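You operate a simulated robot arm through the tools that you are given. There is no shell and no other tool.

You run a simulated robot arm. Do the job below in one go: nothing can be reset, and whatever is moved stays where it is left.

Task
Stand the teal-capped jar, waisted and slim bottle in the teal rings and band two caps.
Fine: jar in the large ring with the large teal band, waisted in the middle, slim in the small one with the green band. Set down upright: jar, waisted bottle, slim bottle.

The check looks at the end state, three seconds after you hand in, the way a careful person would. Anything else that was tipped, shoved, dropped, spilled or broken makes it a failure. Lids that push on must go on centred and level and be pressed home; caps that screw on are set level and turned clockwise until they are tight.

Robot
A 6-joint arm with a fingered hand, fixed in place. Base frame: the origin is on the floor under the middle of its stand, x ahead of it, y to its left, z up. Lengths are in mm, angles in degrees, forces in N, time in s.
With the tool pointing down near the work surface it reaches from about 300 to 700 mm from the base axis. Its first joint turns from -166.0 to 166.0 degrees. Payload 4 kg.
Tool frame: the origin (TCP) lies between the finger pads and is the grasp point; the fingertips stand 22 mm ahead of it; z points along the fingers, y is the line along which they close. The gripper opens to 112 mm; its body begins 60 mm behind the TCP. The gripper is a hand of 4 fingers: y runs from the thumb to the fingers, the wrist lies at [0, 0, -218] in the tool frame, and closing takes about 1.5 s.
Orientation is that of the tool frame in the base frame, as a unit quaternion [x, y, z, w]. With the fingers straight down and closing along the base's y, the tool's x points along the base's -x, its y along +y and its z along -z.

Tools
- The arm moves only by the tool arm_command. Its argument "steps" is a list of rows, each an object of numbers (a shift or turn left out is 0, a gripper value left out holds the last): "x", "y", "z": the shift along the tool's x, y, z in mm; "ax", "ay", "az": the turn, a rotation vector about the tool's x, y, z in degrees; "grip": the gripper command, from -1 (shut) to 1 (fully open), values between in proportion. In form: [{"x": .., "y": .., "z": .., "ax": .., "ay": .., "az": .., "grip": ..}, ...]. A call has 1 to 20 rows; each row shifts and turns the commanded pose from where the row before left it, along the tool's axes as they then stand. Rows are played at 5 a second. More than 50 mm and 8.6 degrees between two rows, or a gripper value outside its range, and nothing of the call is played. Where a pose cannot be reached the arm comes as near as it can. A force on the tool above 40 N (or 10 N above the force at the start of the call, whichever is more), or a blocked arm, ends the call early, and 0.2 s more pass. Each finger travels about 45 mm/s and halts on what it meets, pressing with about 23 N; the grip force reading is that of the motor and also rises with nothing between the fingers. The clock runs only during rows and for 0.2 s after the last one: add rows that do not move to give the fingers time. It gives the time, the measured TCP pose, the force on the tool (base axes), the opening and the grip force at its end, in the units of the frame above (readings bear some noise), with the torque about the TCP (base axes, N m) and any sound that the robot's microphone picked up, and new pictures: "pictures" is both (left out), scene, wrist or none.
- Cameras (640 x 400 px; columns grow to the right, rows downward): "scene" is fixed at [51, 501.1, 1444.6]; the picture's right is [0.88, -0.48, 0.00], its down [-0.45, -0.82, -0.35] and it looks along [0.17, 0.31, -0.94] (base axes); focal length 214 px, centre (320, 200). "wrist" rides on the gripper at [69, 4, -83] in the tool frame; the picture's right is [-0.06, 1.00, 0.00], its down [-0.77, -0.05, -0.64] and it looks along [-0.64, -0.04, 0.77] (tool axes); focal length 243 px, centre (320, 200). There is no depth. A picture from a camera that has moved, and an enlarged one, comes with that camera's place and axes in the base frame and with its lens.
- hand_shape(shape): the hand has 4 fingers and takes this shape, open, in about a second: jaw (thumb against the fingers, like two jaws); tri (thumb and two fingers); tip (a fingertip pinch); poke (one finger out to press); point (the index stretched); flat (the hand flat); cup (the hand cupped); fist (a fist). The gripper value then closes the fingers along that shape, each until it touches; the sizes above hold for jaw. It gives what a move gives, with no picture.
- zoom(camera, box): a new picture of the part [left, top, right, bottom] of that camera's present view, enlarged. No time passes.
- job_done(): hands the job in; it is judged then, once.

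Nothing tells you positions but the pictures and the camera data. Unless the task says otherwise, let go and move clear before handing in.

The tools are called after "Request:" as a command line: name --argument value ..., lists and objects as JSON in quotes. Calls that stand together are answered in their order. arm_command: Moves the arm, as the interface text tells. Its arguments: {"type":"object","properties":{"steps":{"type":"array","items":{"type":"object","properties":{"x":{"type":"number"},"y":{"type":"number"},"z":{"type":"number"},"ax":{"type":"number"},"ay":{"type":"number"},"az":{"type":"number"},"grip":{"type":"number"}}}},"pictures":{"type":"string","enum":["both","scene","wrist","none"]}},"required":["steps"]} The other tools are called the same way: hand_shape (shape) gives the hand a shape; zoom (camera, box) takes an enlarged picture of a part of a camera's view; job_done () hands the job in.

At the start:

```text
clock: 0.0
tool_pos: [203.6, 303.4, 1263.0]
tool_rot: [0.0, 1.0, 0.0, 0.001]
contact_force: [-0.5, 0.5, 0.1]
ft_torque: [0.0, 0.04, 0.0]
opening: 111.7
gripper_force: 0.2
shape: jaw
```

scene: 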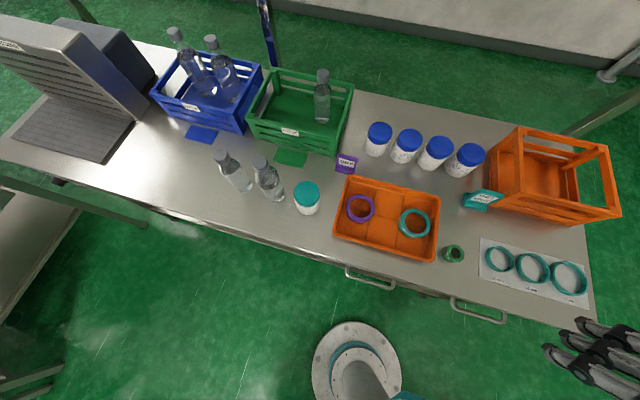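
wrist: 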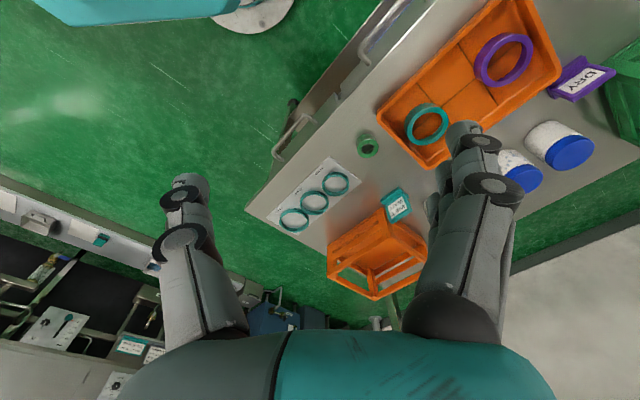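

I see a bench with bottles in crates, two loose clear bottles and a teal-capped jar at the front, an orange tray with a purple and a teal band, a small green band, and a card with three teal rings on the right. I'll zoom in on these before moving.

Request:
zoom --camera "scene" --box '[200, 130, 340, 220]'

Request:
zoom --camera "scene" --box '[320, 160, 480, 270]'

Request:
zoom --camera "scene" --box '[460, 220, 620, 320]'

Request:
zoom --camera "scene" --box '[140, 10, 380, 170]'

Request:
zoom --camera "wrist" --box '[240, 80, 480, 240]'

Request:
zoom --camera "scene" --box '[320, 100, 640, 300]'

```text
4.44 times, centred on (270, 175) of scene
camera zoom: at [51.0, 501.1, 1444.6], right [0.88, -0.48, 0.0], down [-0.45, -0.82, -0.35], along [0.17, 0.31, -0.94], focal length 953 px, centre (542, 311)
```

zoom: 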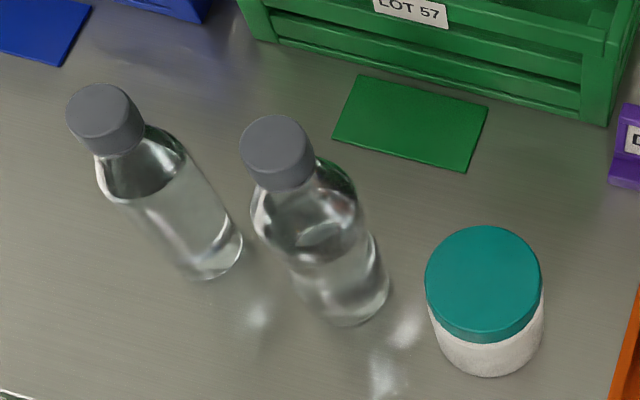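

```text
3.64 times, centred on (400, 215) of scene
camera zoom: at [51.0, 501.1, 1444.6], right [0.88, -0.48, 0.0], down [-0.45, -0.82, -0.35], along [0.17, 0.31, -0.94], focal length 780 px, centre (29, 146)
```

zoom: 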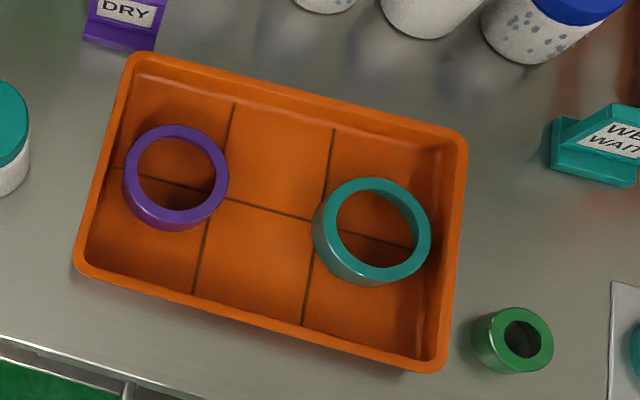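

```text
4.00 times, centred on (540, 270) of scene
camera zoom: at [51.0, 501.1, 1444.6], right [0.88, -0.48, 0.0], down [-0.45, -0.82, -0.35], along [0.17, 0.31, -0.94], focal length 858 px, centre (-560, -80)
```

zoom: 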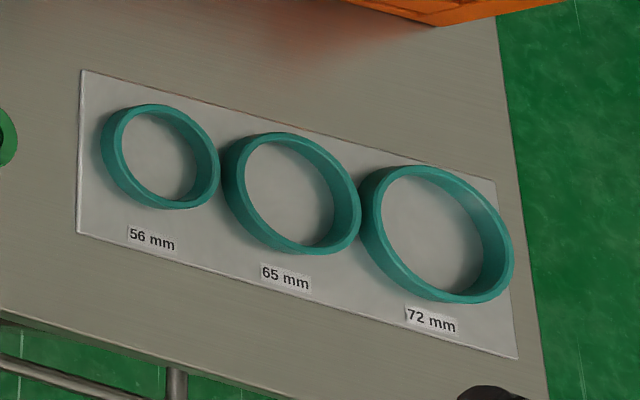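

```text
2.50 times, centred on (260, 90) of scene
camera zoom: at [51.0, 501.1, 1444.6], right [0.88, -0.48, 0.0], down [-0.45, -0.82, -0.35], along [0.17, 0.31, -0.94], focal length 536 px, centre (470, 475)
```

zoom: 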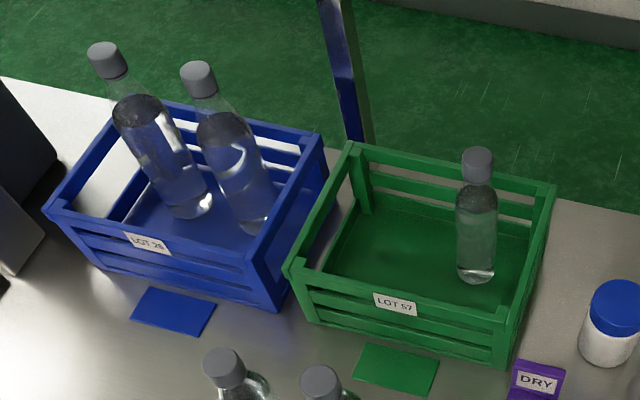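

```text
2.50 times, centred on (360, 160) of wrist
camera zoom: at [134.3, 307.9, 1346.8], right [0.06, 1.0, 0.0], down [0.77, -0.05, 0.64], along [0.64, -0.04, -0.77], focal length 606 px, centre (220, 300)
```

zoom: 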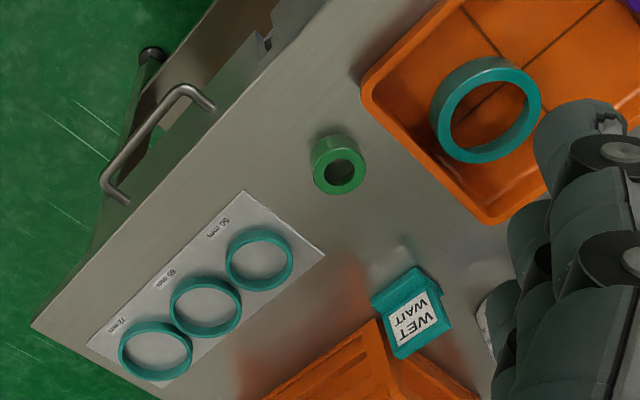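

```text
2.00 times, centred on (480, 200) of scene
camera zoom: at [51.0, 501.1, 1444.6], right [0.88, -0.48, 0.0], down [-0.45, -0.82, -0.35], along [0.17, 0.31, -0.94], focal length 429 px, centre (0, 200)
```

zoom: 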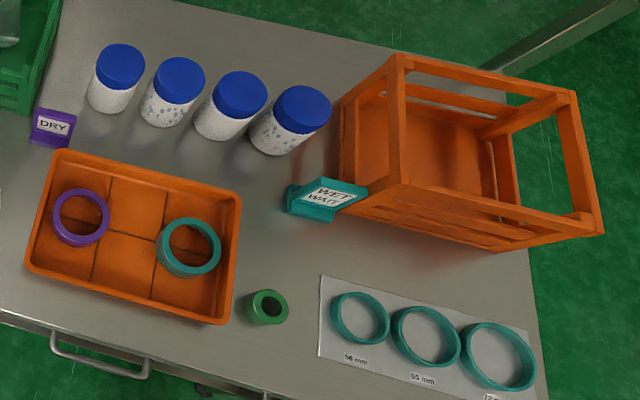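

The jar and the slim and waisted bottles are loose at the front left, at roughly y 700–835. The rings are near (480,325), (530,270) and (590,210), and the bench top is at about z 870. I'll take tighter zooms before moving.

Request:
zoom --camera "scene" --box '[392, 198, 440, 246]'

Request:
zoom --camera "scene" --box '[284, 172, 332, 220]'

Request:
zoom --camera "scene" --box '[205, 140, 295, 210]'

Request:
zoom --camera "wrist" --box '[350, 90, 460, 170]'

Request:
zoom --camera "wrist" --box '[250, 150, 390, 240]'

```text
8.33 times, centred on (416, 222) of scene
camera zoom: at [51.0, 501.1, 1444.6], right [0.88, -0.48, 0.0], down [-0.45, -0.82, -0.35], along [0.17, 0.31, -0.94], focal length 1787 px, centre (-480, 17)
```

zoom: 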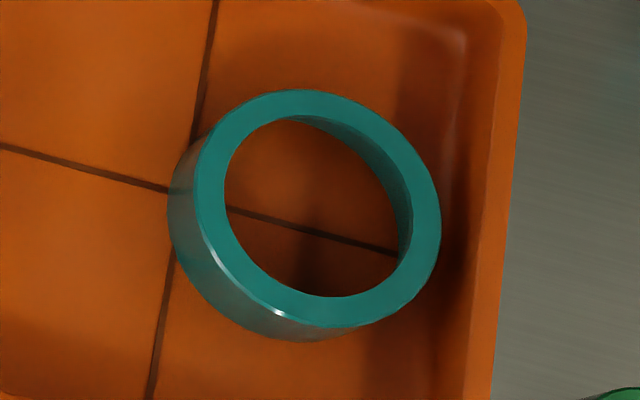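

```text
8.33 times, centred on (308, 196) of scene
camera zoom: at [51.0, 501.1, 1444.6], right [0.88, -0.48, 0.0], down [-0.45, -0.82, -0.35], along [0.17, 0.31, -0.94], focal length 1787 px, centre (420, 233)
```

zoom: 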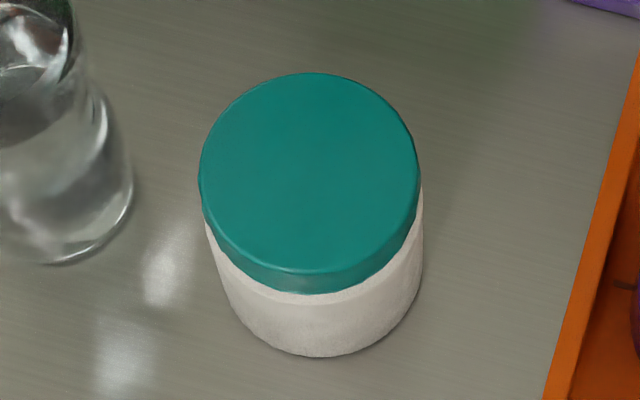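

```text
5.71 times, centred on (250, 175) of scene
camera zoom: at [51.0, 501.1, 1444.6], right [0.88, -0.48, 0.0], down [-0.45, -0.82, -0.35], along [0.17, 0.31, -0.94], focal length 1226 px, centre (720, 343)
```

zoom: 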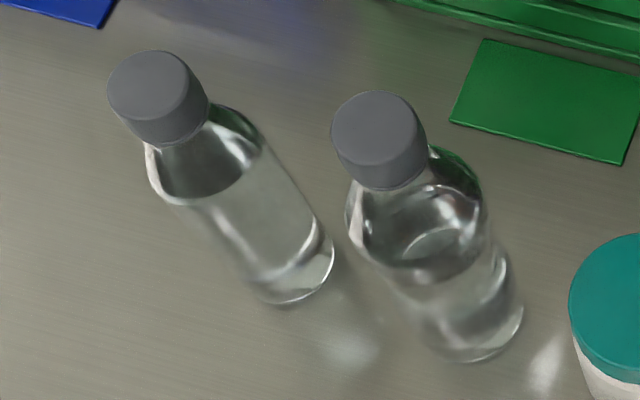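

```text
5.00 times, centred on (405, 130) of wrist
camera zoom: at [134.3, 307.9, 1346.8], right [0.06, 1.0, 0.0], down [0.77, -0.05, 0.64], along [0.64, -0.04, -0.77], focal length 1213 px, centre (-105, 550)
```

zoom: 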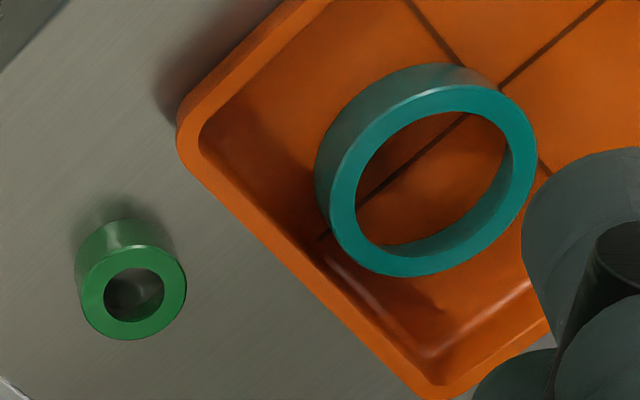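

```text
4.44 times, centred on (320, 195) of wrist
camera zoom: at [134.3, 307.9, 1346.8], right [0.06, 1.0, 0.0], down [0.77, -0.05, 0.64], along [0.64, -0.04, -0.77], focal length 1078 px, centre (320, 222)
```

zoom: 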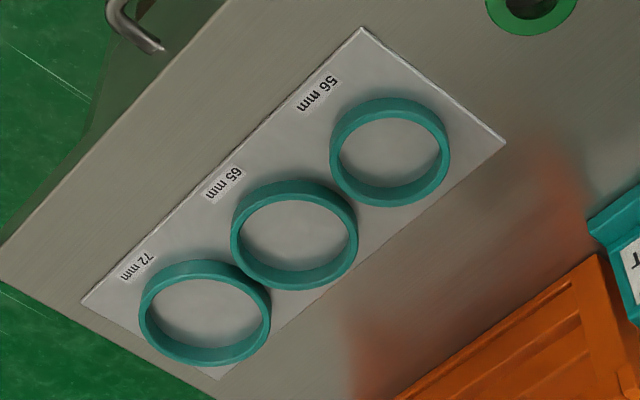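

The jar is about 81 mm tall at roughly (119,697). The slim bottle is near (-19,837) and the waisted one near (50,763). I'll move to a closer viewpoint to look at the bands and rings.

Request:
arm_command --steps '[{"x": -11.3, "y": 23.3, "z": 32.6}, {"x": -11.3, "y": 23.3, "z": 32.6}, {"x": -11.3, "y": 23.3, "z": 32.6}, {"x": -11.3, "y": 23.3, "z": 32.6}, {"x": -11.3, "y": 23.3, "z": 32.6}, {"az": -7.5}, {"az": -7.5}, {"az": -7.5}, {"az": -7.5}, {"az": -7.5}, {"az": -7.5}]' --pictures "both"

```text
clock: 2.4
tool_pos: [260.0, 418.8, 1100.3]
tool_rot: [-0.383, 0.924, 0.0, 0.001]
contact_force: [-0.2, 0.4, 0.0]
ft_torque: [-0.04, 0.0, -0.01]
opening: 111.8
gripper_force: 0.1
shape: jaw
camera wrist: at [208.8, 374.4, 1183.9], right [-0.66, 0.75, 0.0], down [0.57, 0.51, 0.64], along [0.48, 0.43, -0.77], focal length 243 px, centre (320, 200)
```

scene: 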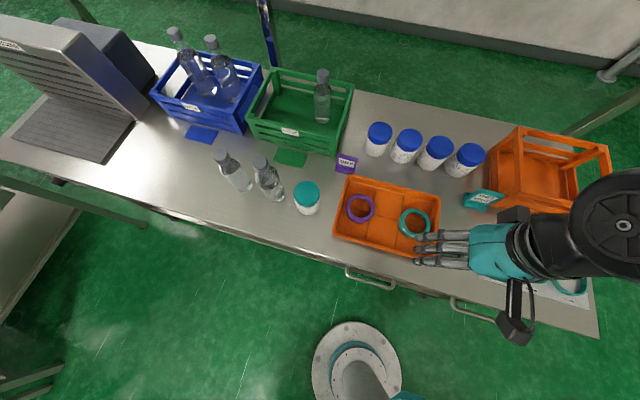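
wrist: 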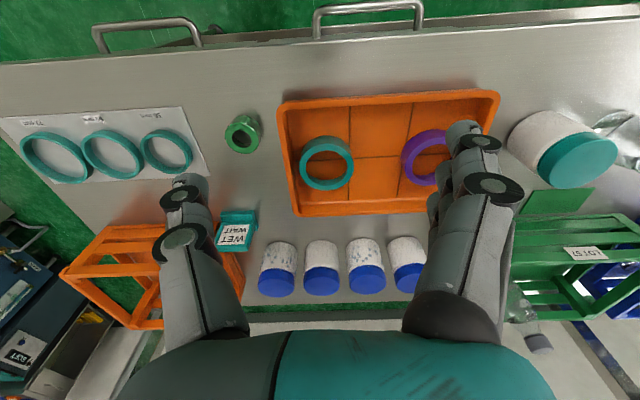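

The wrist view now shows the bench with the rings, green band, tray and jar. I'll zoom in on the bands and rings.

Request:
zoom --camera "wrist" --box '[280, 110, 380, 210]'

Request:
zoom --camera "wrist" --box '[210, 100, 280, 165]'

Request:
zoom --camera "wrist" --box '[0, 100, 220, 200]'

Request:
zoom --camera "wrist" --box '[480, 90, 640, 200]'

```text
4.00 times, centred on (330, 160) of wrist
camera zoom: at [208.8, 374.4, 1183.9], right [-0.66, 0.75, 0.0], down [0.57, 0.51, 0.64], along [0.48, 0.43, -0.77], focal length 970 px, centre (280, 360)
```

zoom: 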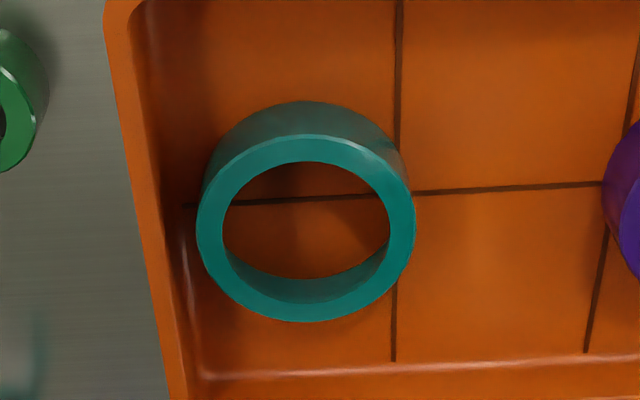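

```text
6.15 times, centred on (245, 132) of wrist
camera zoom: at [208.8, 374.4, 1183.9], right [-0.66, 0.75, 0.0], down [0.57, 0.51, 0.64], along [0.48, 0.43, -0.77], focal length 1493 px, centre (782, 615)
```

zoom: 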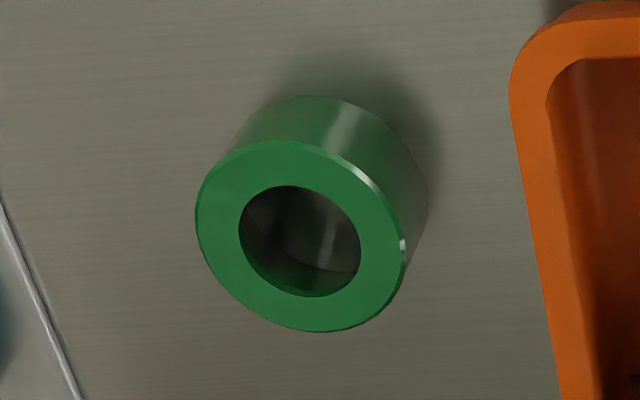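

```text
2.91 times, centred on (110, 150) of wrist
camera zoom: at [208.8, 374.4, 1183.9], right [-0.66, 0.75, 0.0], down [0.57, 0.51, 0.64], along [0.48, 0.43, -0.77], focal length 706 px, centre (931, 346)
```

zoom: 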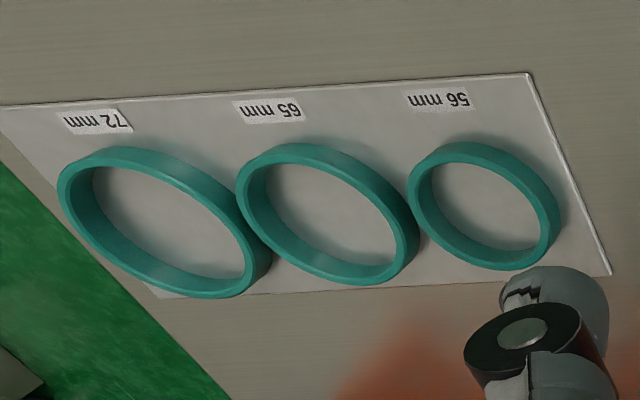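

```text
3.64 times, centred on (560, 145) of wrist
camera zoom: at [208.8, 374.4, 1183.9], right [-0.66, 0.75, 0.0], down [0.57, 0.51, 0.64], along [0.48, 0.43, -0.77], focal length 882 px, centre (-553, 400)
```

zoom: 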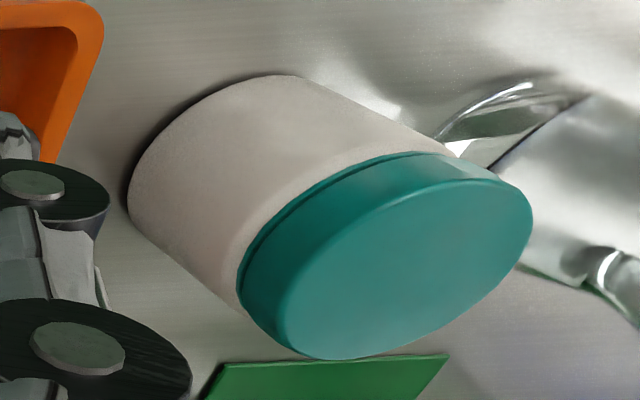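

The bands have an inward lip on top: the holes are about 25 mm and 58 mm, while the caps are about 32 mm and 66 mm. They push down over the caps. Next I'll swing over to look at the jar and bottles up close.

Request:
arm_command --steps '[{"x": 4.6, "y": 37.8, "z": -3.3}, {"x": 4.6, "y": 37.8, "z": -3.3}, {"x": 4.6, "y": 37.8, "z": -3.3}, {"x": 4.6, "y": 37.8, "z": -3.3}, {"x": 4.6, "y": 37.8, "z": -3.3}, {"x": 4.6, "y": 37.8, "z": -3.3}, {"az": -7}, {"az": -7}, {"az": -7}, {"az": -7}, {"az": -7}]' --pictures "both"

```text
clock: 4.8
tool_pos: [81.0, 560.6, 1122.1]
tool_rot: [-0.643, 0.766, 0.0, 0.0]
contact_force: [0.1, -0.1, -0.1]
ft_torque: [-0.02, 0.0, -0.02]
opening: 111.8
gripper_force: 0.0
shape: jaw
camera wrist: at [64.3, 493.6, 1205.1], right [-0.97, 0.23, 0.0], down [0.18, 0.75, 0.64], along [0.15, 0.62, -0.77], focal length 243 px, centre (320, 200)
```

scene: 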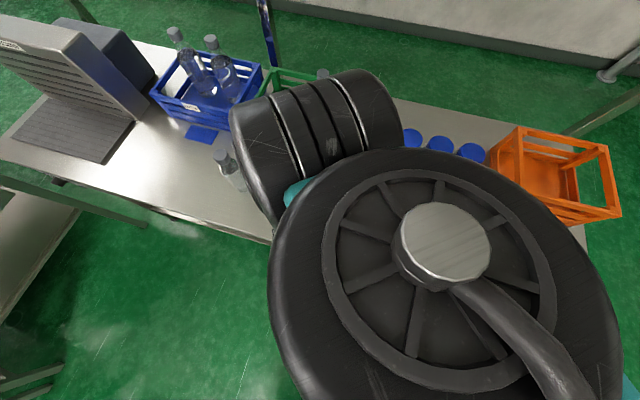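
wrist: 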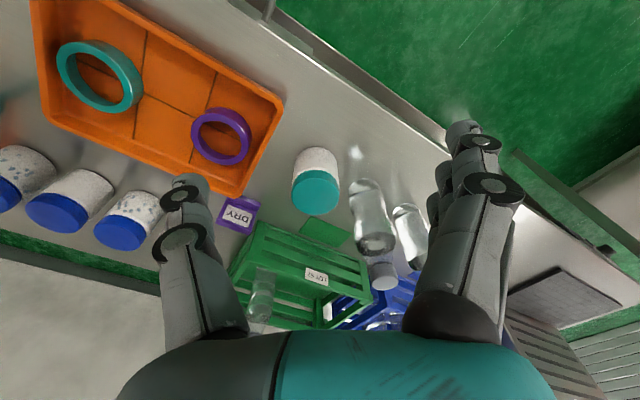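

The jar and both bottles are in the wrist view. I'll zoom in for positions.

Request:
zoom --camera "wrist" --box '[280, 140, 440, 290]'

Request:
zoom --camera "wrist" --box '[30, 20, 290, 200]'

```text
2.67 times, centred on (360, 215) of wrist
camera zoom: at [64.3, 493.6, 1205.1], right [-0.97, 0.23, 0.0], down [0.18, 0.75, 0.64], along [0.15, 0.62, -0.77], focal length 647 px, centre (213, 160)
```

zoom: 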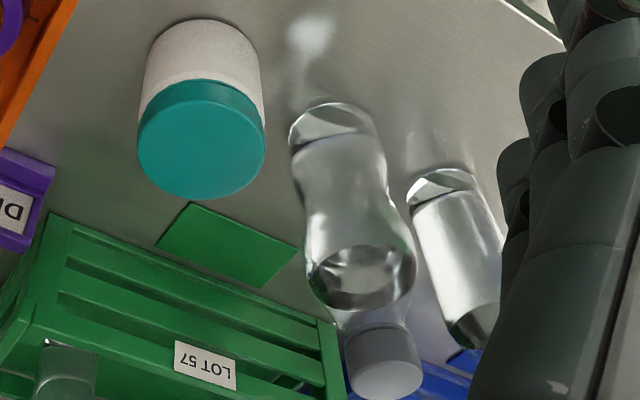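

```text
2.22 times, centred on (160, 110) of wrist
camera zoom: at [64.3, 493.6, 1205.1], right [-0.97, 0.23, 0.0], down [0.18, 0.75, 0.64], along [0.15, 0.62, -0.77], focal length 539 px, centre (676, 400)
```

zoom: 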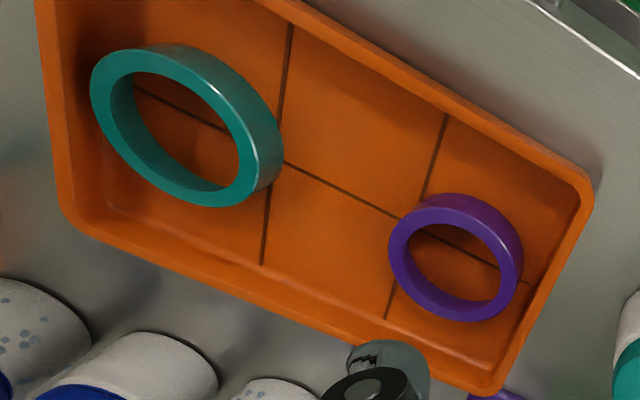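

The jar's cap top is at about z 932, at roughly (122,705). The bottles are at (50,772) and (-21,845), both further out, so I'll check the reach over the jar. I'm turning the hand so it closes across the row, clear of the waisted bottle.

Request:
arm_command --steps '[{"az": -7.125}, {"az": -7.125}, {"az": -7.125}, {"az": -7.125}, {"az": -7.125}, {"az": -7.125}, {"az": -7.125}, {"az": -7.125}, {"x": -17, "y": -33.4}, {"x": -17, "y": -33.4}, {"x": -17, "y": -33.4}, {"x": -17, "y": -33.4}, {}]' --pictures "both"

```text
clock: 7.6
tool_pos: [101.4, 639.3, 1114.4]
tool_rot: [0.93, -0.367, -0.001, 0.0]
contact_force: [-0.7, -0.2, 0.7]
ft_torque: [0.02, 0.0, -0.02]
opening: 111.8
gripper_force: 0.2
shape: jaw
out of reach, approached as far as the arm can: row 11, 12
camera wrist: at [150.6, 588.7, 1197.5], right [-0.73, -0.69, 0.0], down [-0.53, 0.56, 0.64], along [-0.44, 0.47, -0.77], focal length 243 px, centre (320, 200)
```

scene: 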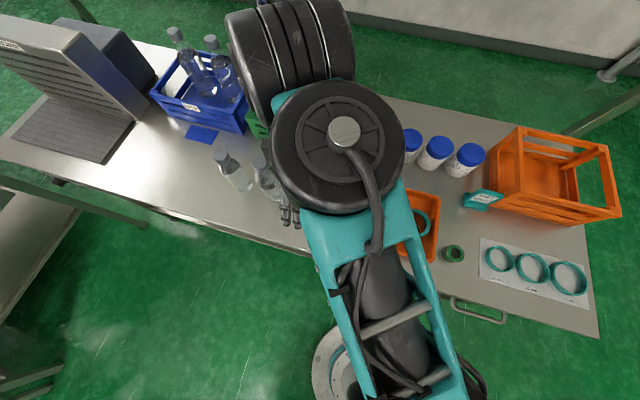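
wrist: 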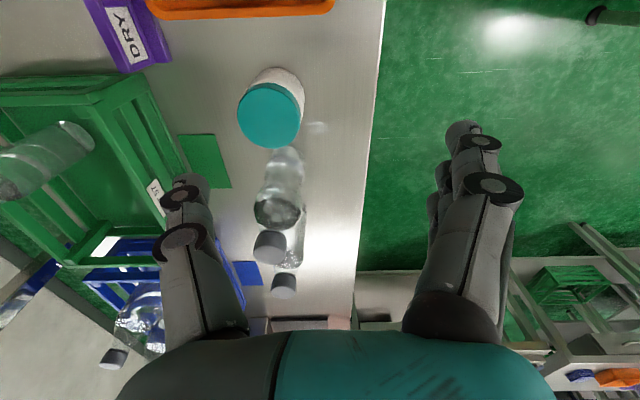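

Pointing straight down the arm only gets to about r 650 at this height, so the jar (r≈715) needs a hand tilt. I'll lean the hand 25° about its closing axis, with the wrist toward the right and robot side, and come down a little to see where it ends up.

Request:
arm_command --steps '[{"ay": -8.333}, {"ay": -8.333}, {"ay": -8.333}, {"x": 16.1, "z": 34.4}, {"x": 16.1, "z": 34.4}, {"x": 16.1, "z": 34.4}, {}]' --pictures "both"

```text
clock: 9.2
tool_pos: [102.9, 649.2, 1119.6]
tool_rot: [0.926, -0.366, -0.086, -0.034]
contact_force: [0.4, 0.8, 0.0]
ft_torque: [0.0, 0.0, 0.01]
opening: 112.1
gripper_force: 0.0
shape: jaw
out of reach, approached as far as the arm can: row 1, 2, 3, 4, 5, 6
camera wrist: at [160.9, 588.1, 1187.7], right [-0.73, -0.68, 0.01], down [-0.43, 0.47, 0.77], along [-0.53, 0.56, -0.64], focal length 243 px, centre (320, 200)
```

scene: 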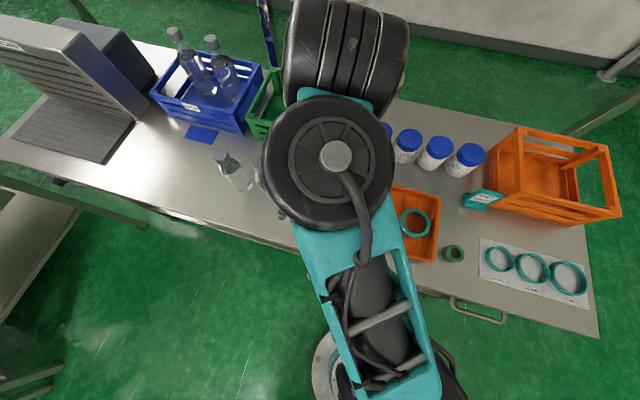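
wrist: 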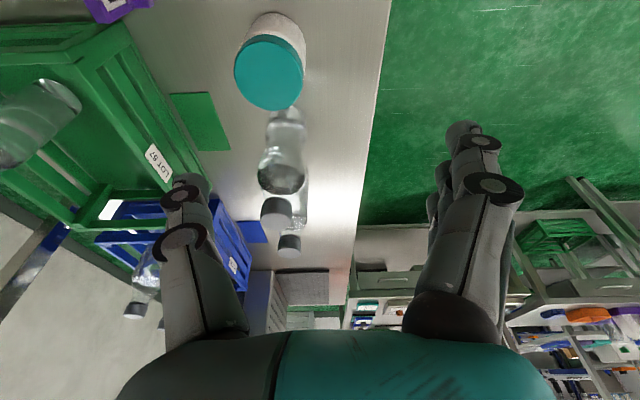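

The arm stalled at its reach limit with only part of the tilt applied. I'll back off toward the robot to regain reachable space and find out where the commanded pose is.

Request:
arm_command --steps '[{}, {}]' --pictures "none"

```text
clock: 9.8
tool_pos: [102.3, 648.7, 1118.2]
tool_rot: [0.926, -0.367, -0.085, -0.034]
contact_force: [-0.3, 0.5, 0.3]
ft_torque: [0.03, 0.0, 0.02]
opening: 112.1
gripper_force: 0.1
shape: jaw
```

Request:
arm_command --steps '[{"x": 5.5, "z": 29.5}, {"x": 5.5, "z": 29.5}]' --pictures "none"

```text
clock: 10.4
tool_pos: [102.7, 648.1, 1119.1]
tool_rot: [0.926, -0.367, -0.085, -0.034]
contact_force: [0.2, 0.1, -0.5]
ft_torque: [0.01, 0.05, -0.02]
opening: 111.9
gripper_force: 0.1
shape: jaw
out of reach, approached as far as the arm can: row 1, 2
```

Request:
arm_command --steps '[{"x": 22, "y": 33, "z": -4}, {"x": 22, "y": 33, "z": -4}]' --pictures "none"

```text
clock: 11.0
tool_pos: [102.9, 643.1, 1131.8]
tool_rot: [0.926, -0.367, -0.086, -0.033]
contact_force: [-1.2, -0.1, 0.0]
ft_torque: [0.02, -0.02, -0.02]
opening: 111.8
gripper_force: 0.0
shape: jaw
out of reach, approached as far as the arm can: row 1, 2
```

The arm isn't following, so the command has probably drifted into an unreachable pose. I'll raise the command well up and undo the tilt to recover safely.

Request:
arm_command --steps '[{"x": -16.9, "z": -36.3}, {"x": -16.9, "z": -36.3}, {"x": -16.9, "z": -36.3}, {"x": -16.9, "z": -36.3}, {"ay": 8.333}, {"ay": 8.333}, {"ay": 8.333}, {}]' --pictures "scene"

```text
clock: 12.8
tool_pos: [90.6, 556.1, 1196.6]
tool_rot: [0.923, -0.364, 0.116, 0.045]
contact_force: [0.3, -0.6, 0.3]
ft_torque: [0.0, 0.03, -0.02]
opening: 111.7
gripper_force: 0.1
shape: jaw
out of reach, approached as far as the arm can: row 1, 2, 3, 4, 5, 6, 7
```

scene: 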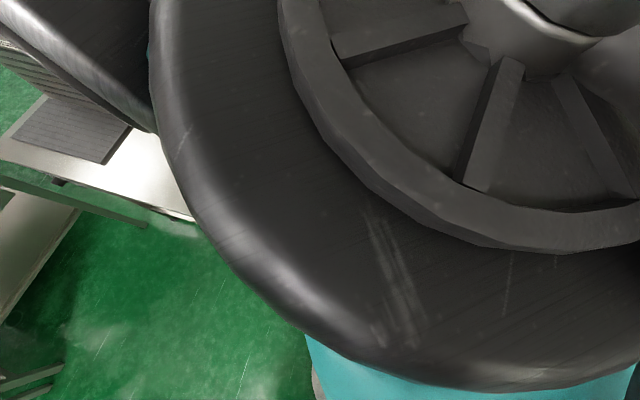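

The command does re-base to the arm's reached pose, so the stall looks like a joint limit with that hand yaw. I'll level the tool and turn the hand back so it faces radially outward.

Request:
arm_command --steps '[{"ay": -7.2}, {"ay": -7.2}, {"z": 40}, {"z": 40}, {"az": 8}, {"az": 8}, {"az": 8}, {"az": 8}, {"az": 8}, {"az": 8}, {"az": 8}, {"az": 8}, {"az": 8}, {}]' --pictures "none"

```text
clock: 15.8
tool_pos: [91.1, 556.3, 1117.6]
tool_rot: [-0.535, 0.845, 0.0, 0.0]
contact_force: [-0.9, -0.1, 0.1]
ft_torque: [0.0, 0.01, -0.02]
opening: 111.8
gripper_force: 0.1
shape: jaw
```

Request:
arm_command --steps '[{"x": -21.5, "y": -30.6, "z": 21.4}, {"x": -21.5, "y": -30.6, "z": 21.4}, {"x": -21.5, "y": -30.6, "z": 21.4}, {"x": -21.5, "y": -30.6, "z": 21.4}, {"x": -21.5, "y": -30.6, "z": 21.4}, {"x": -25}, {"x": -25}, {"x": -25}, {}]' --pictures "both"

```text
clock: 17.8
tool_pos: [289.9, 619.6, 1006.0]
tool_rot: [-0.535, 0.845, 0.0, -0.001]
contact_force: [-0.4, 0.3, 0.5]
ft_torque: [-0.02, 0.03, 0.01]
opening: 111.8
gripper_force: 0.0
shape: jaw
out of reach, approached as far as the arm can: row 7, 8
camera wrist: at [256.4, 559.2, 1088.8], right [-0.88, 0.48, 0.0], down [0.37, 0.67, 0.64], along [0.31, 0.56, -0.77], focal length 243 px, centre (320, 200)
```

scene: 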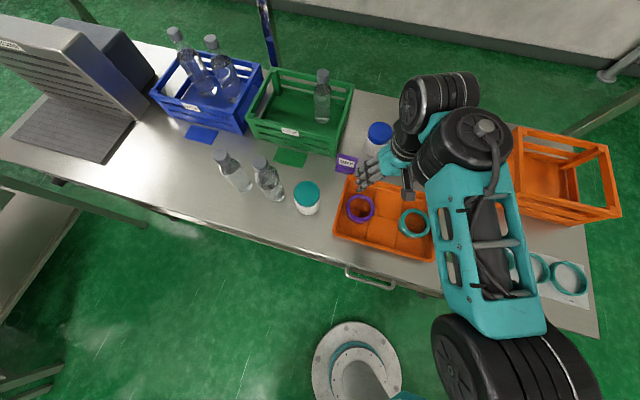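
wrist: 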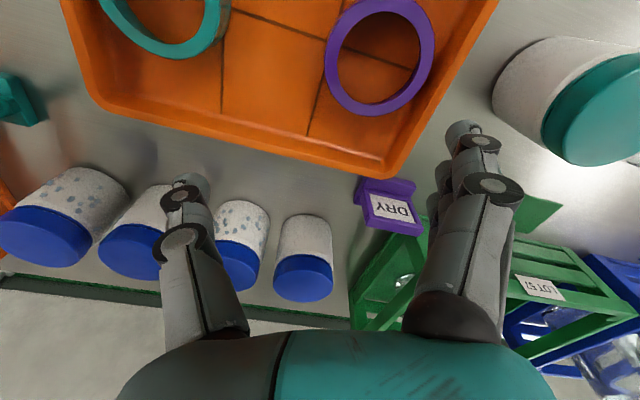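

Pointing down at z≈1006 the reach is about r 684. I'll test a radial outward tilt from here, after pulling back slightly.

Request:
arm_command --steps '[{"x": 30}, {"ay": -8}, {"ay": -8}, {"ay": -8}, {"ay": -8}, {}]' --pictures "none"

```text
clock: 19.2
tool_pos: [278.4, 593.1, 1007.5]
tool_rot: [-0.515, 0.811, 0.148, 0.234]
contact_force: [0.8, -0.2, 0.3]
ft_torque: [0.01, 0.01, 0.0]
opening: 111.9
gripper_force: 0.2
shape: jaw
```

Request:
arm_command --steps '[{"x": -33.9, "z": 21.2}, {"x": -33.9, "z": 21.2}, {}]' --pictures "none"

```text
clock: 20.0
tool_pos: [314.2, 664.8, 1008.5]
tool_rot: [-0.515, 0.812, 0.147, 0.232]
contact_force: [0.3, -0.1, 0.1]
ft_torque: [-0.01, 0.0, -0.03]
opening: 112.1
gripper_force: 0.1
shape: jaw
```

A radial tilt of 32° works out to r 735. I'll test sideways tilt limits the same way, since I want a slightly angled approach to the jar.

Request:
arm_command --steps '[{"x": 33.9, "z": -21.2}, {"x": 33.9, "z": -21.2}, {"ax": -8}, {"ax": -8}, {"ax": -8}, {}]' --pictures "none"

Request:
zoom --camera "scene" --box '[320, 120, 520, 245]'

```text
clock: 21.4
tool_pos: [278.9, 590.5, 1008.8]
tool_rot: [-0.552, 0.763, 0.315, 0.12]
contact_force: [0.3, -0.2, 0.5]
ft_torque: [-0.02, 0.03, 0.01]
opening: 112.0
gripper_force: 0.1
shape: jaw
```

```text
3.20 times, centred on (420, 182) of scene
camera zoom: at [51.0, 501.1, 1444.6], right [0.88, -0.48, 0.0], down [-0.45, -0.82, -0.35], along [0.17, 0.31, -0.94], focal length 686 px, centre (0, 256)
```

zoom: 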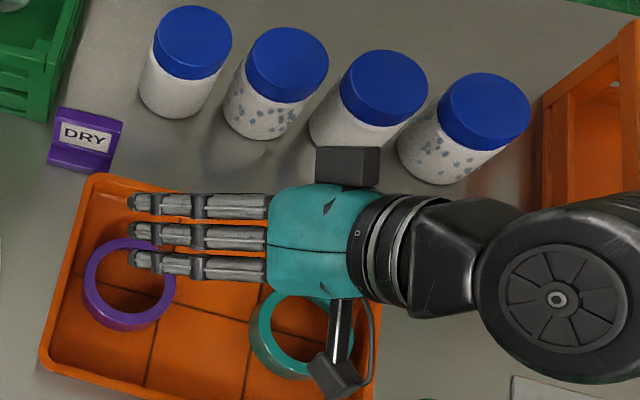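

Sideways tilt works too, so the earlier stall was specific to that hand yaw. I'll level out, turn the hand to point toward azimuth 108° and tilt 20°. Then I'll move over the jar.

Request:
arm_command --steps '[{"ax": 8}, {"ax": 8}, {"ax": 8}, {"ay": 8}, {"ay": 8}, {"ay": 8}, {"ay": 8}, {"az": -8.66}, {"az": -8.66}, {"az": -8.66}, {"az": -8.66}, {"az": -8.66}, {"ay": -6.667}, {"ay": -6.667}, {"ay": -6.667}, {}]' --pictures "none"

```text
refused: row 8 steps farther than a row can; nothing moved
```

Request:
arm_command --steps '[{"ax": 8}, {"ax": 8}, {"ax": 8}, {"ay": 8}, {"ay": 8}, {"ay": 8}, {"ay": 8}, {"az": -7.217}, {"az": -7.217}, {"az": -7.217}, {"az": -7.217}, {"az": -7.217}, {"az": -7.217}, {"ay": -6.667}, {"ay": -6.667}, {"ay": -6.667}, {}]' --pictures "none"

```text
clock: 25.0
tool_pos: [278.8, 591.5, 1007.8]
tool_rot: [0.797, -0.579, -0.141, -0.103]
contact_force: [0.1, 0.3, 0.3]
ft_torque: [-0.03, 0.0, 0.01]
opening: 112.1
gripper_force: 0.0
shape: jaw
```

Request:
arm_command --steps '[{"x": -29.5, "y": 22.7, "z": 10.7}, {"x": -29.5, "y": 22.7, "z": 10.7}, {"x": -29.5, "y": 22.7, "z": 10.7}, {"x": -29.5, "y": 22.7, "z": 10.7}, {"x": -29.5, "y": 22.7, "z": 10.7}, {}]' --pictures "both"

```text
clock: 26.4
tool_pos: [120.1, 702.3, 1003.3]
tool_rot: [0.797, -0.578, -0.142, -0.102]
contact_force: [0.3, 0.0, 0.4]
ft_torque: [-0.03, 0.03, -0.03]
opening: 111.9
gripper_force: 0.0
shape: jaw
camera wrist: at [145.9, 612.5, 1058.4], right [-0.97, -0.25, 0.02], down [-0.11, 0.49, 0.87], along [-0.23, 0.83, -0.5], focal length 243 px, centre (320, 200)
```

scene: 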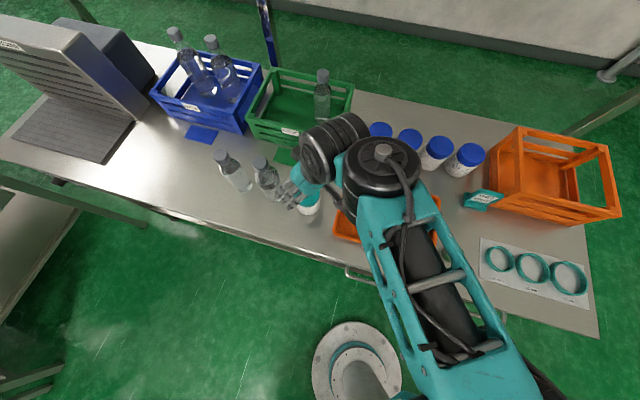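
wrist: 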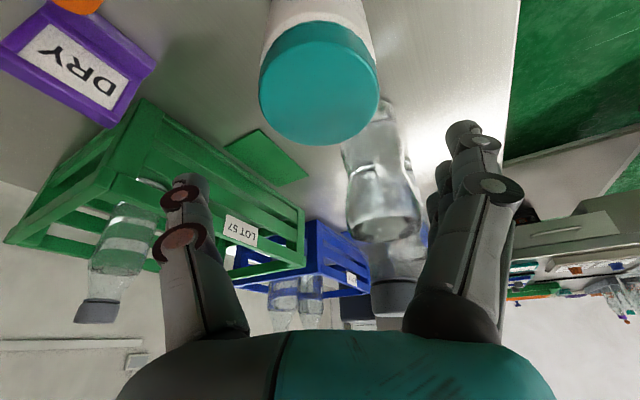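

The hand is over the jar, tilted 20°. I'll zoom the wrist camera to pin the jar's centre.

Request:
zoom --camera "wrist" --box '[230, 0, 470, 160]'

Request:
zoom --camera "scene" --box '[250, 130, 350, 220]'

```text
2.50 times, centred on (350, 80) of wrist
camera zoom: at [145.9, 612.5, 1058.4], right [-0.97, -0.25, 0.02], down [-0.11, 0.49, 0.87], along [-0.23, 0.83, -0.5], focal length 606 px, centre (245, 500)
```

zoom: 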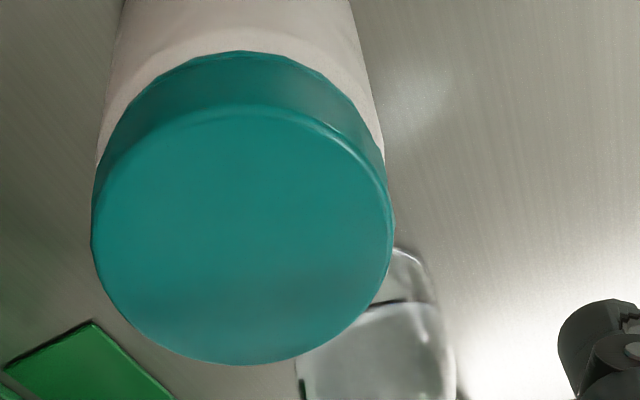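

```text
4.44 times, centred on (300, 175) of scene
camera zoom: at [51.0, 501.1, 1444.6], right [0.88, -0.48, 0.0], down [-0.45, -0.82, -0.35], along [0.17, 0.31, -0.94], focal length 953 px, centre (409, 311)
```

zoom: 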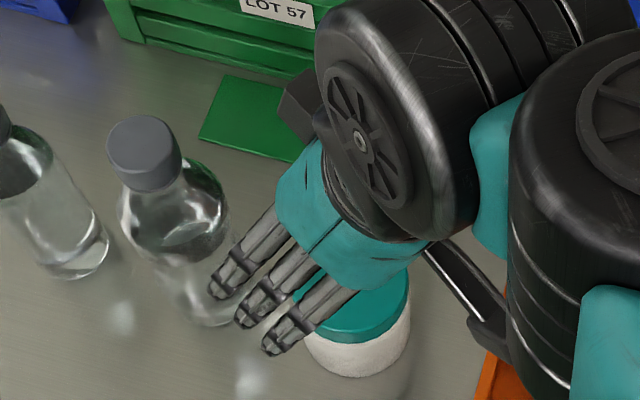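

The jar centre is about (121,700) and the cap top is near z 935. I'll go straight down around it to about 50 mm above the bench, then close.

Request:
arm_command --steps '[{"x": 8.1, "z": 22.3}, {"x": 8.1, "z": 22.3}, {"x": 8.1, "z": 22.3}, {"x": 8.1, "z": 22.3}, {}]' --pictures "both"

```text
clock: 27.6
tool_pos: [121.6, 704.7, 912.8]
tool_rot: [0.797, -0.578, -0.141, -0.102]
contact_force: [-0.2, -0.3, 0.0]
ft_torque: [0.01, -0.02, -0.04]
opening: 112.0
gripper_force: 0.1
shape: jaw
camera wrist: at [147.4, 614.2, 966.5], right [-0.97, -0.25, 0.02], down [-0.11, 0.49, 0.87], along [-0.23, 0.83, -0.5], focal length 243 px, centre (320, 200)
```

scene: 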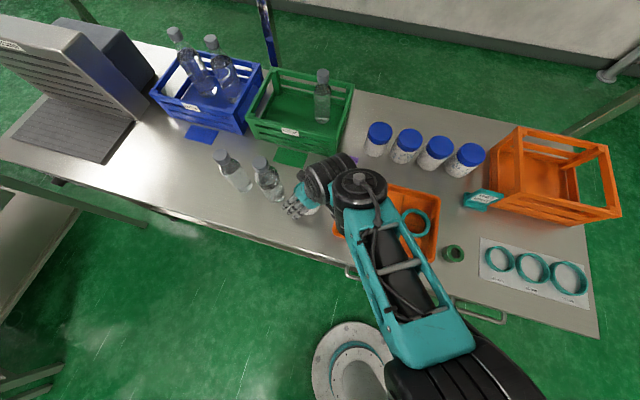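
wrist: 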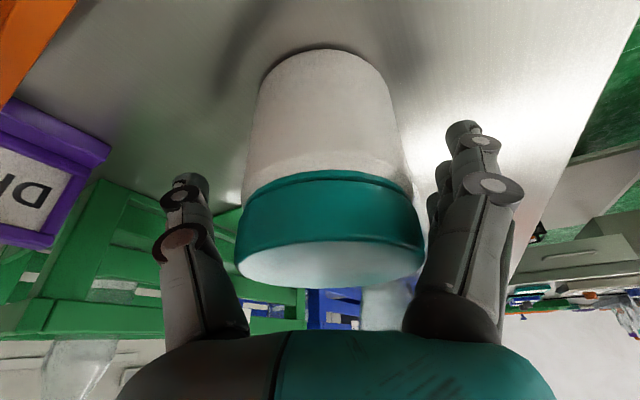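

The jar sits centred between the thumb and fingers. I'll lower 5 mm more and close.

Request:
arm_command --steps '[{"x": 1.7, "z": 4.7}, {"grip": 0.3}, {"grip": 0.0}, {"grip": -0.5}, {"grip": -1}, {"grip": -1}, {"grip": -1}, {"grip": -1}, {"grip": -1}, {"grip": -1}]' --pictures "both"

```text
clock: 29.8
tool_pos: [122.0, 704.7, 908.0]
tool_rot: [0.797, -0.578, -0.141, -0.102]
contact_force: [-0.4, 0.5, -0.9]
ft_torque: [0.04, 0.01, 0.0]
opening: 58.0
gripper_force: 23.0
shape: jaw
camera wrist: at [147.2, 614.6, 962.0], right [-0.97, -0.25, 0.02], down [-0.11, 0.49, 0.87], along [-0.23, 0.83, -0.5], focal length 243 px, centre (320, 200)
```

scene: 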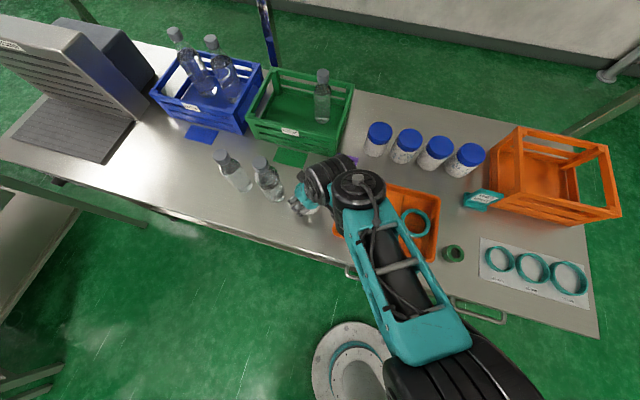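
wrist: 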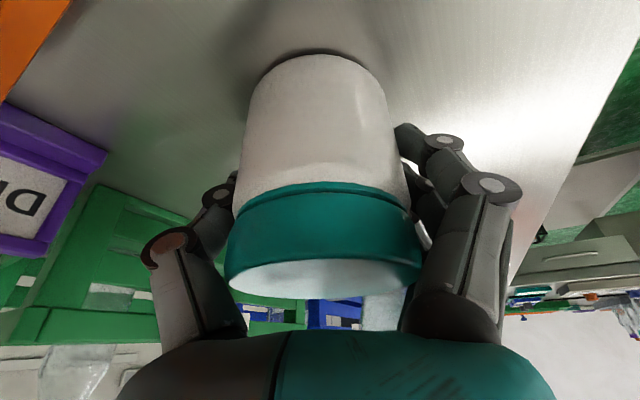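

The hand has closed on the jar with about 23 N. I'll lift it straight up and check that it's held.

Request:
arm_command --steps '[{"x": -5, "z": -13.7}, {"x": -10, "z": -27.5}, {"x": -10, "z": -27.5}, {"x": -12, "z": -33}, {}]' --pictures "both"

```text
clock: 31.0
tool_pos: [122.3, 704.8, 1015.4]
tool_rot: [0.798, -0.578, -0.141, -0.101]
contact_force: [1.4, -0.6, -1.8]
ft_torque: [0.0, -0.02, 0.02]
opening: 57.5
gripper_force: 22.8
shape: jaw
camera wrist: at [147.5, 615.4, 1070.8], right [-0.97, -0.25, 0.02], down [-0.11, 0.49, 0.87], along [-0.23, 0.83, -0.5], focal length 243 px, centre (320, 200)
```

scene: 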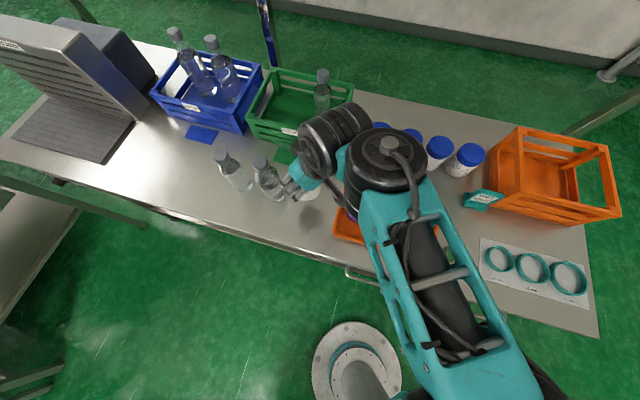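
wrist: 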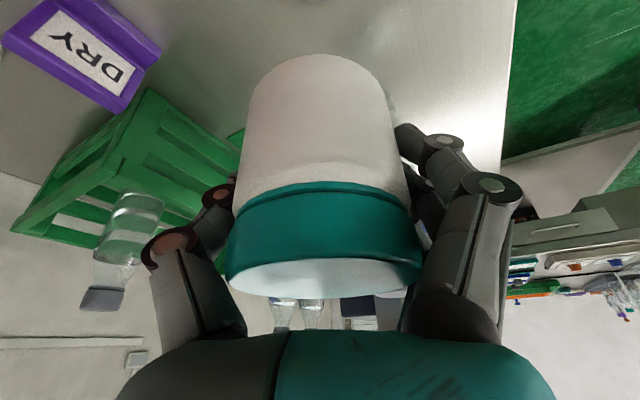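

The jar is held upright, with about 1.8 N of weight showing. I'll carry it right along the bench, away from the bottles. Then I'll turn the hand about the vertical to face across the bench and continue to the large ring.

Request:
arm_command --steps '[{"x": 32.9, "y": -19.3, "z": -12}, {"x": 32.9, "y": -19.3, "z": -12}, {"x": 32.9, "y": -19.3, "z": -12}, {"x": 32.9, "y": -19.3, "z": -12}, {"ax": 2.61, "az": 7.165}, {"ax": 2.61, "az": 7.165}, {"ax": 2.61, "az": 7.165}, {"ax": 2.61, "az": 7.165}, {"ax": 2.61, "az": 7.165}, {"ax": 2.61, "az": 7.165}, {"ax": 2.61, "az": 7.165}, {"ax": 2.61, "az": 7.165}, {}]' --pictures "both"

```text
clock: 33.8
tool_pos: [237.3, 596.6, 1016.2]
tool_rot: [-0.393, 0.903, 0.07, 0.159]
contact_force: [-0.2, -0.6, -2.0]
ft_torque: [-0.02, 0.01, -0.01]
opening: 57.6
gripper_force: 22.6
shape: jaw
camera wrist: at [171.9, 531.1, 1070.2], right [-0.69, 0.72, 0.02], down [0.38, 0.33, 0.87], along [0.62, 0.6, -0.5], focal length 243 px, centre (320, 200)
```

scene: 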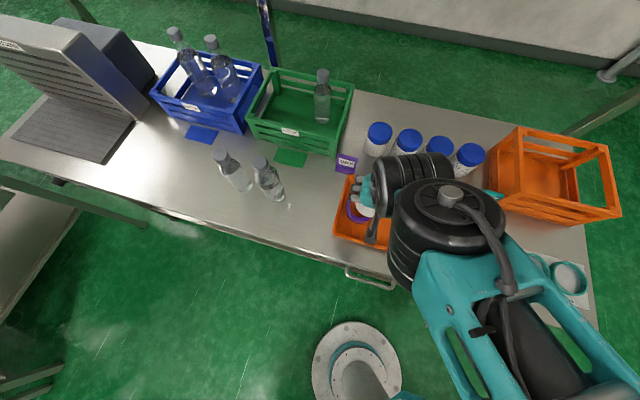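
wrist: 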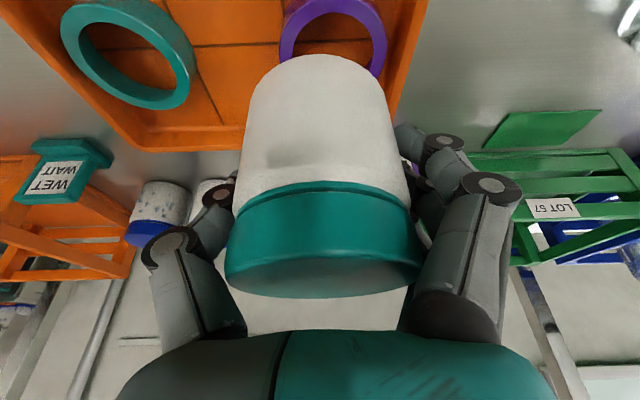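

Moving along the bench to above the large ring.

Request:
arm_command --steps '[{"y": -44.3, "x": 2.8, "z": -1.0}, {"y": -44.3, "x": 2.8, "z": -1.0}, {"y": -44.3, "x": 2.8, "z": -1.0}, {"y": -44.3, "x": 2.8, "z": -1.0}, {"y": -44.3, "x": 2.8, "z": -1.0}, {"y": -44.3, "x": 2.8, "z": -1.0}, {"y": -44.3, "x": 2.8, "z": -1.0}, {"y": -44.3, "x": 2.8, "z": -1.0}, {"y": -44.3, "x": 2.8, "z": -1.0}, {"y": -44.3, "x": 2.8, "z": -1.0}, {"y": -44.3, "x": 2.8, "z": -1.0}, {"y": -44.3, "x": 2.8, "z": -1.0}, {}]' --pictures "both"

```text
clock: 36.6
tool_pos: [607.7, 212.7, 1012.8]
tool_rot: [-0.393, 0.903, 0.071, 0.158]
contact_force: [0.5, -0.6, -2.1]
ft_torque: [-0.03, 0.0, -0.02]
opening: 57.7
gripper_force: 23.3
shape: jaw
camera wrist: at [540.5, 147.4, 1067.3], right [-0.69, 0.72, 0.02], down [0.38, 0.33, 0.86], along [0.62, 0.61, -0.5], focal length 243 px, centre (320, 200)
```

scene: 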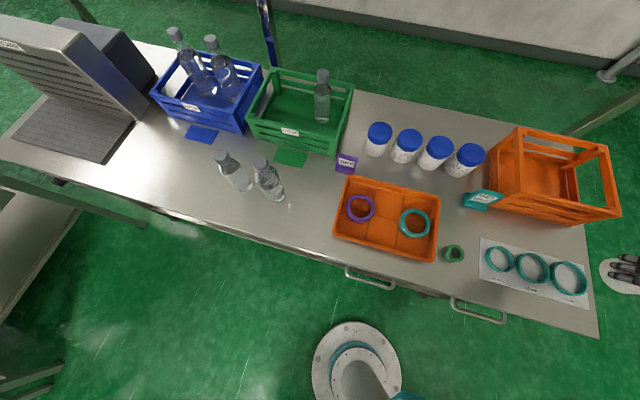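
wrist: 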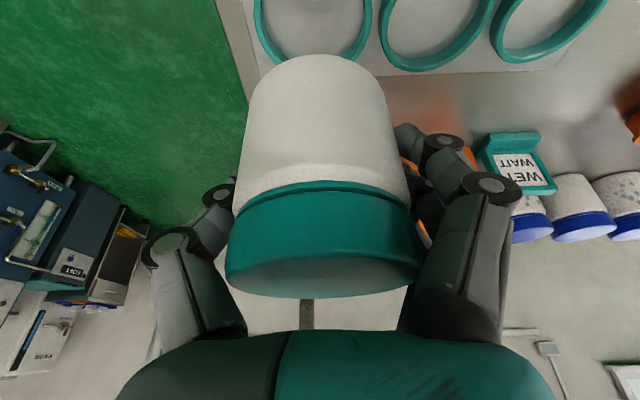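

The rings are at the top of the wrist view. I'll zoom in to locate the large ring against the jar.

Request:
zoom --camera "wrist" --box '[220, 0, 400, 112]'

Request:
zoom --camera "scene" --box '[480, 230, 640, 320]'

```text
3.56 times, centred on (310, 56) of wrist
camera zoom: at [540.5, 147.4, 1067.3], right [-0.69, 0.72, 0.02], down [0.38, 0.33, 0.86], along [0.62, 0.61, -0.5], focal length 863 px, centre (356, 712)
```

zoom: 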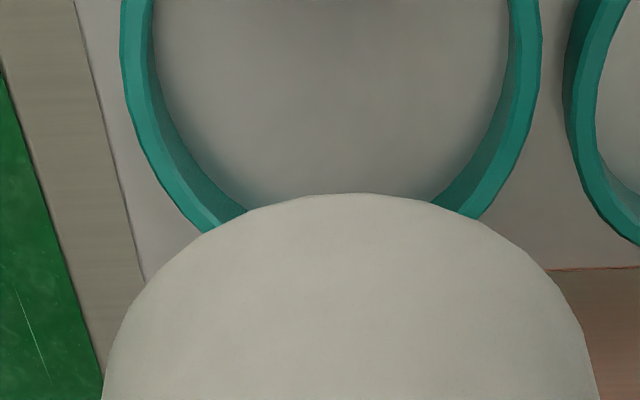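

```text
4.00 times, centred on (560, 275) of scene
camera zoom: at [51.0, 501.1, 1444.6], right [0.88, -0.48, 0.0], down [-0.45, -0.82, -0.35], along [0.17, 0.31, -0.94], focal length 858 px, centre (-640, -100)
```

zoom: 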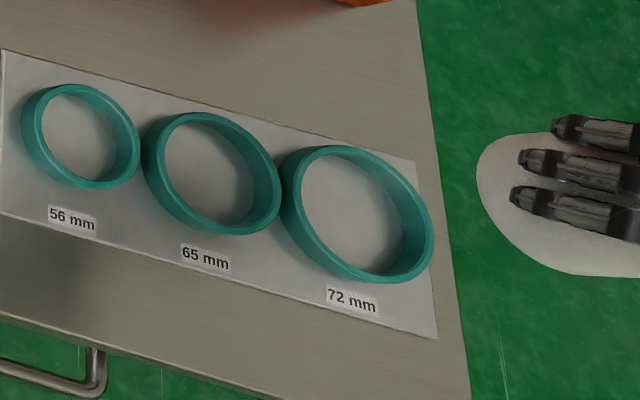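

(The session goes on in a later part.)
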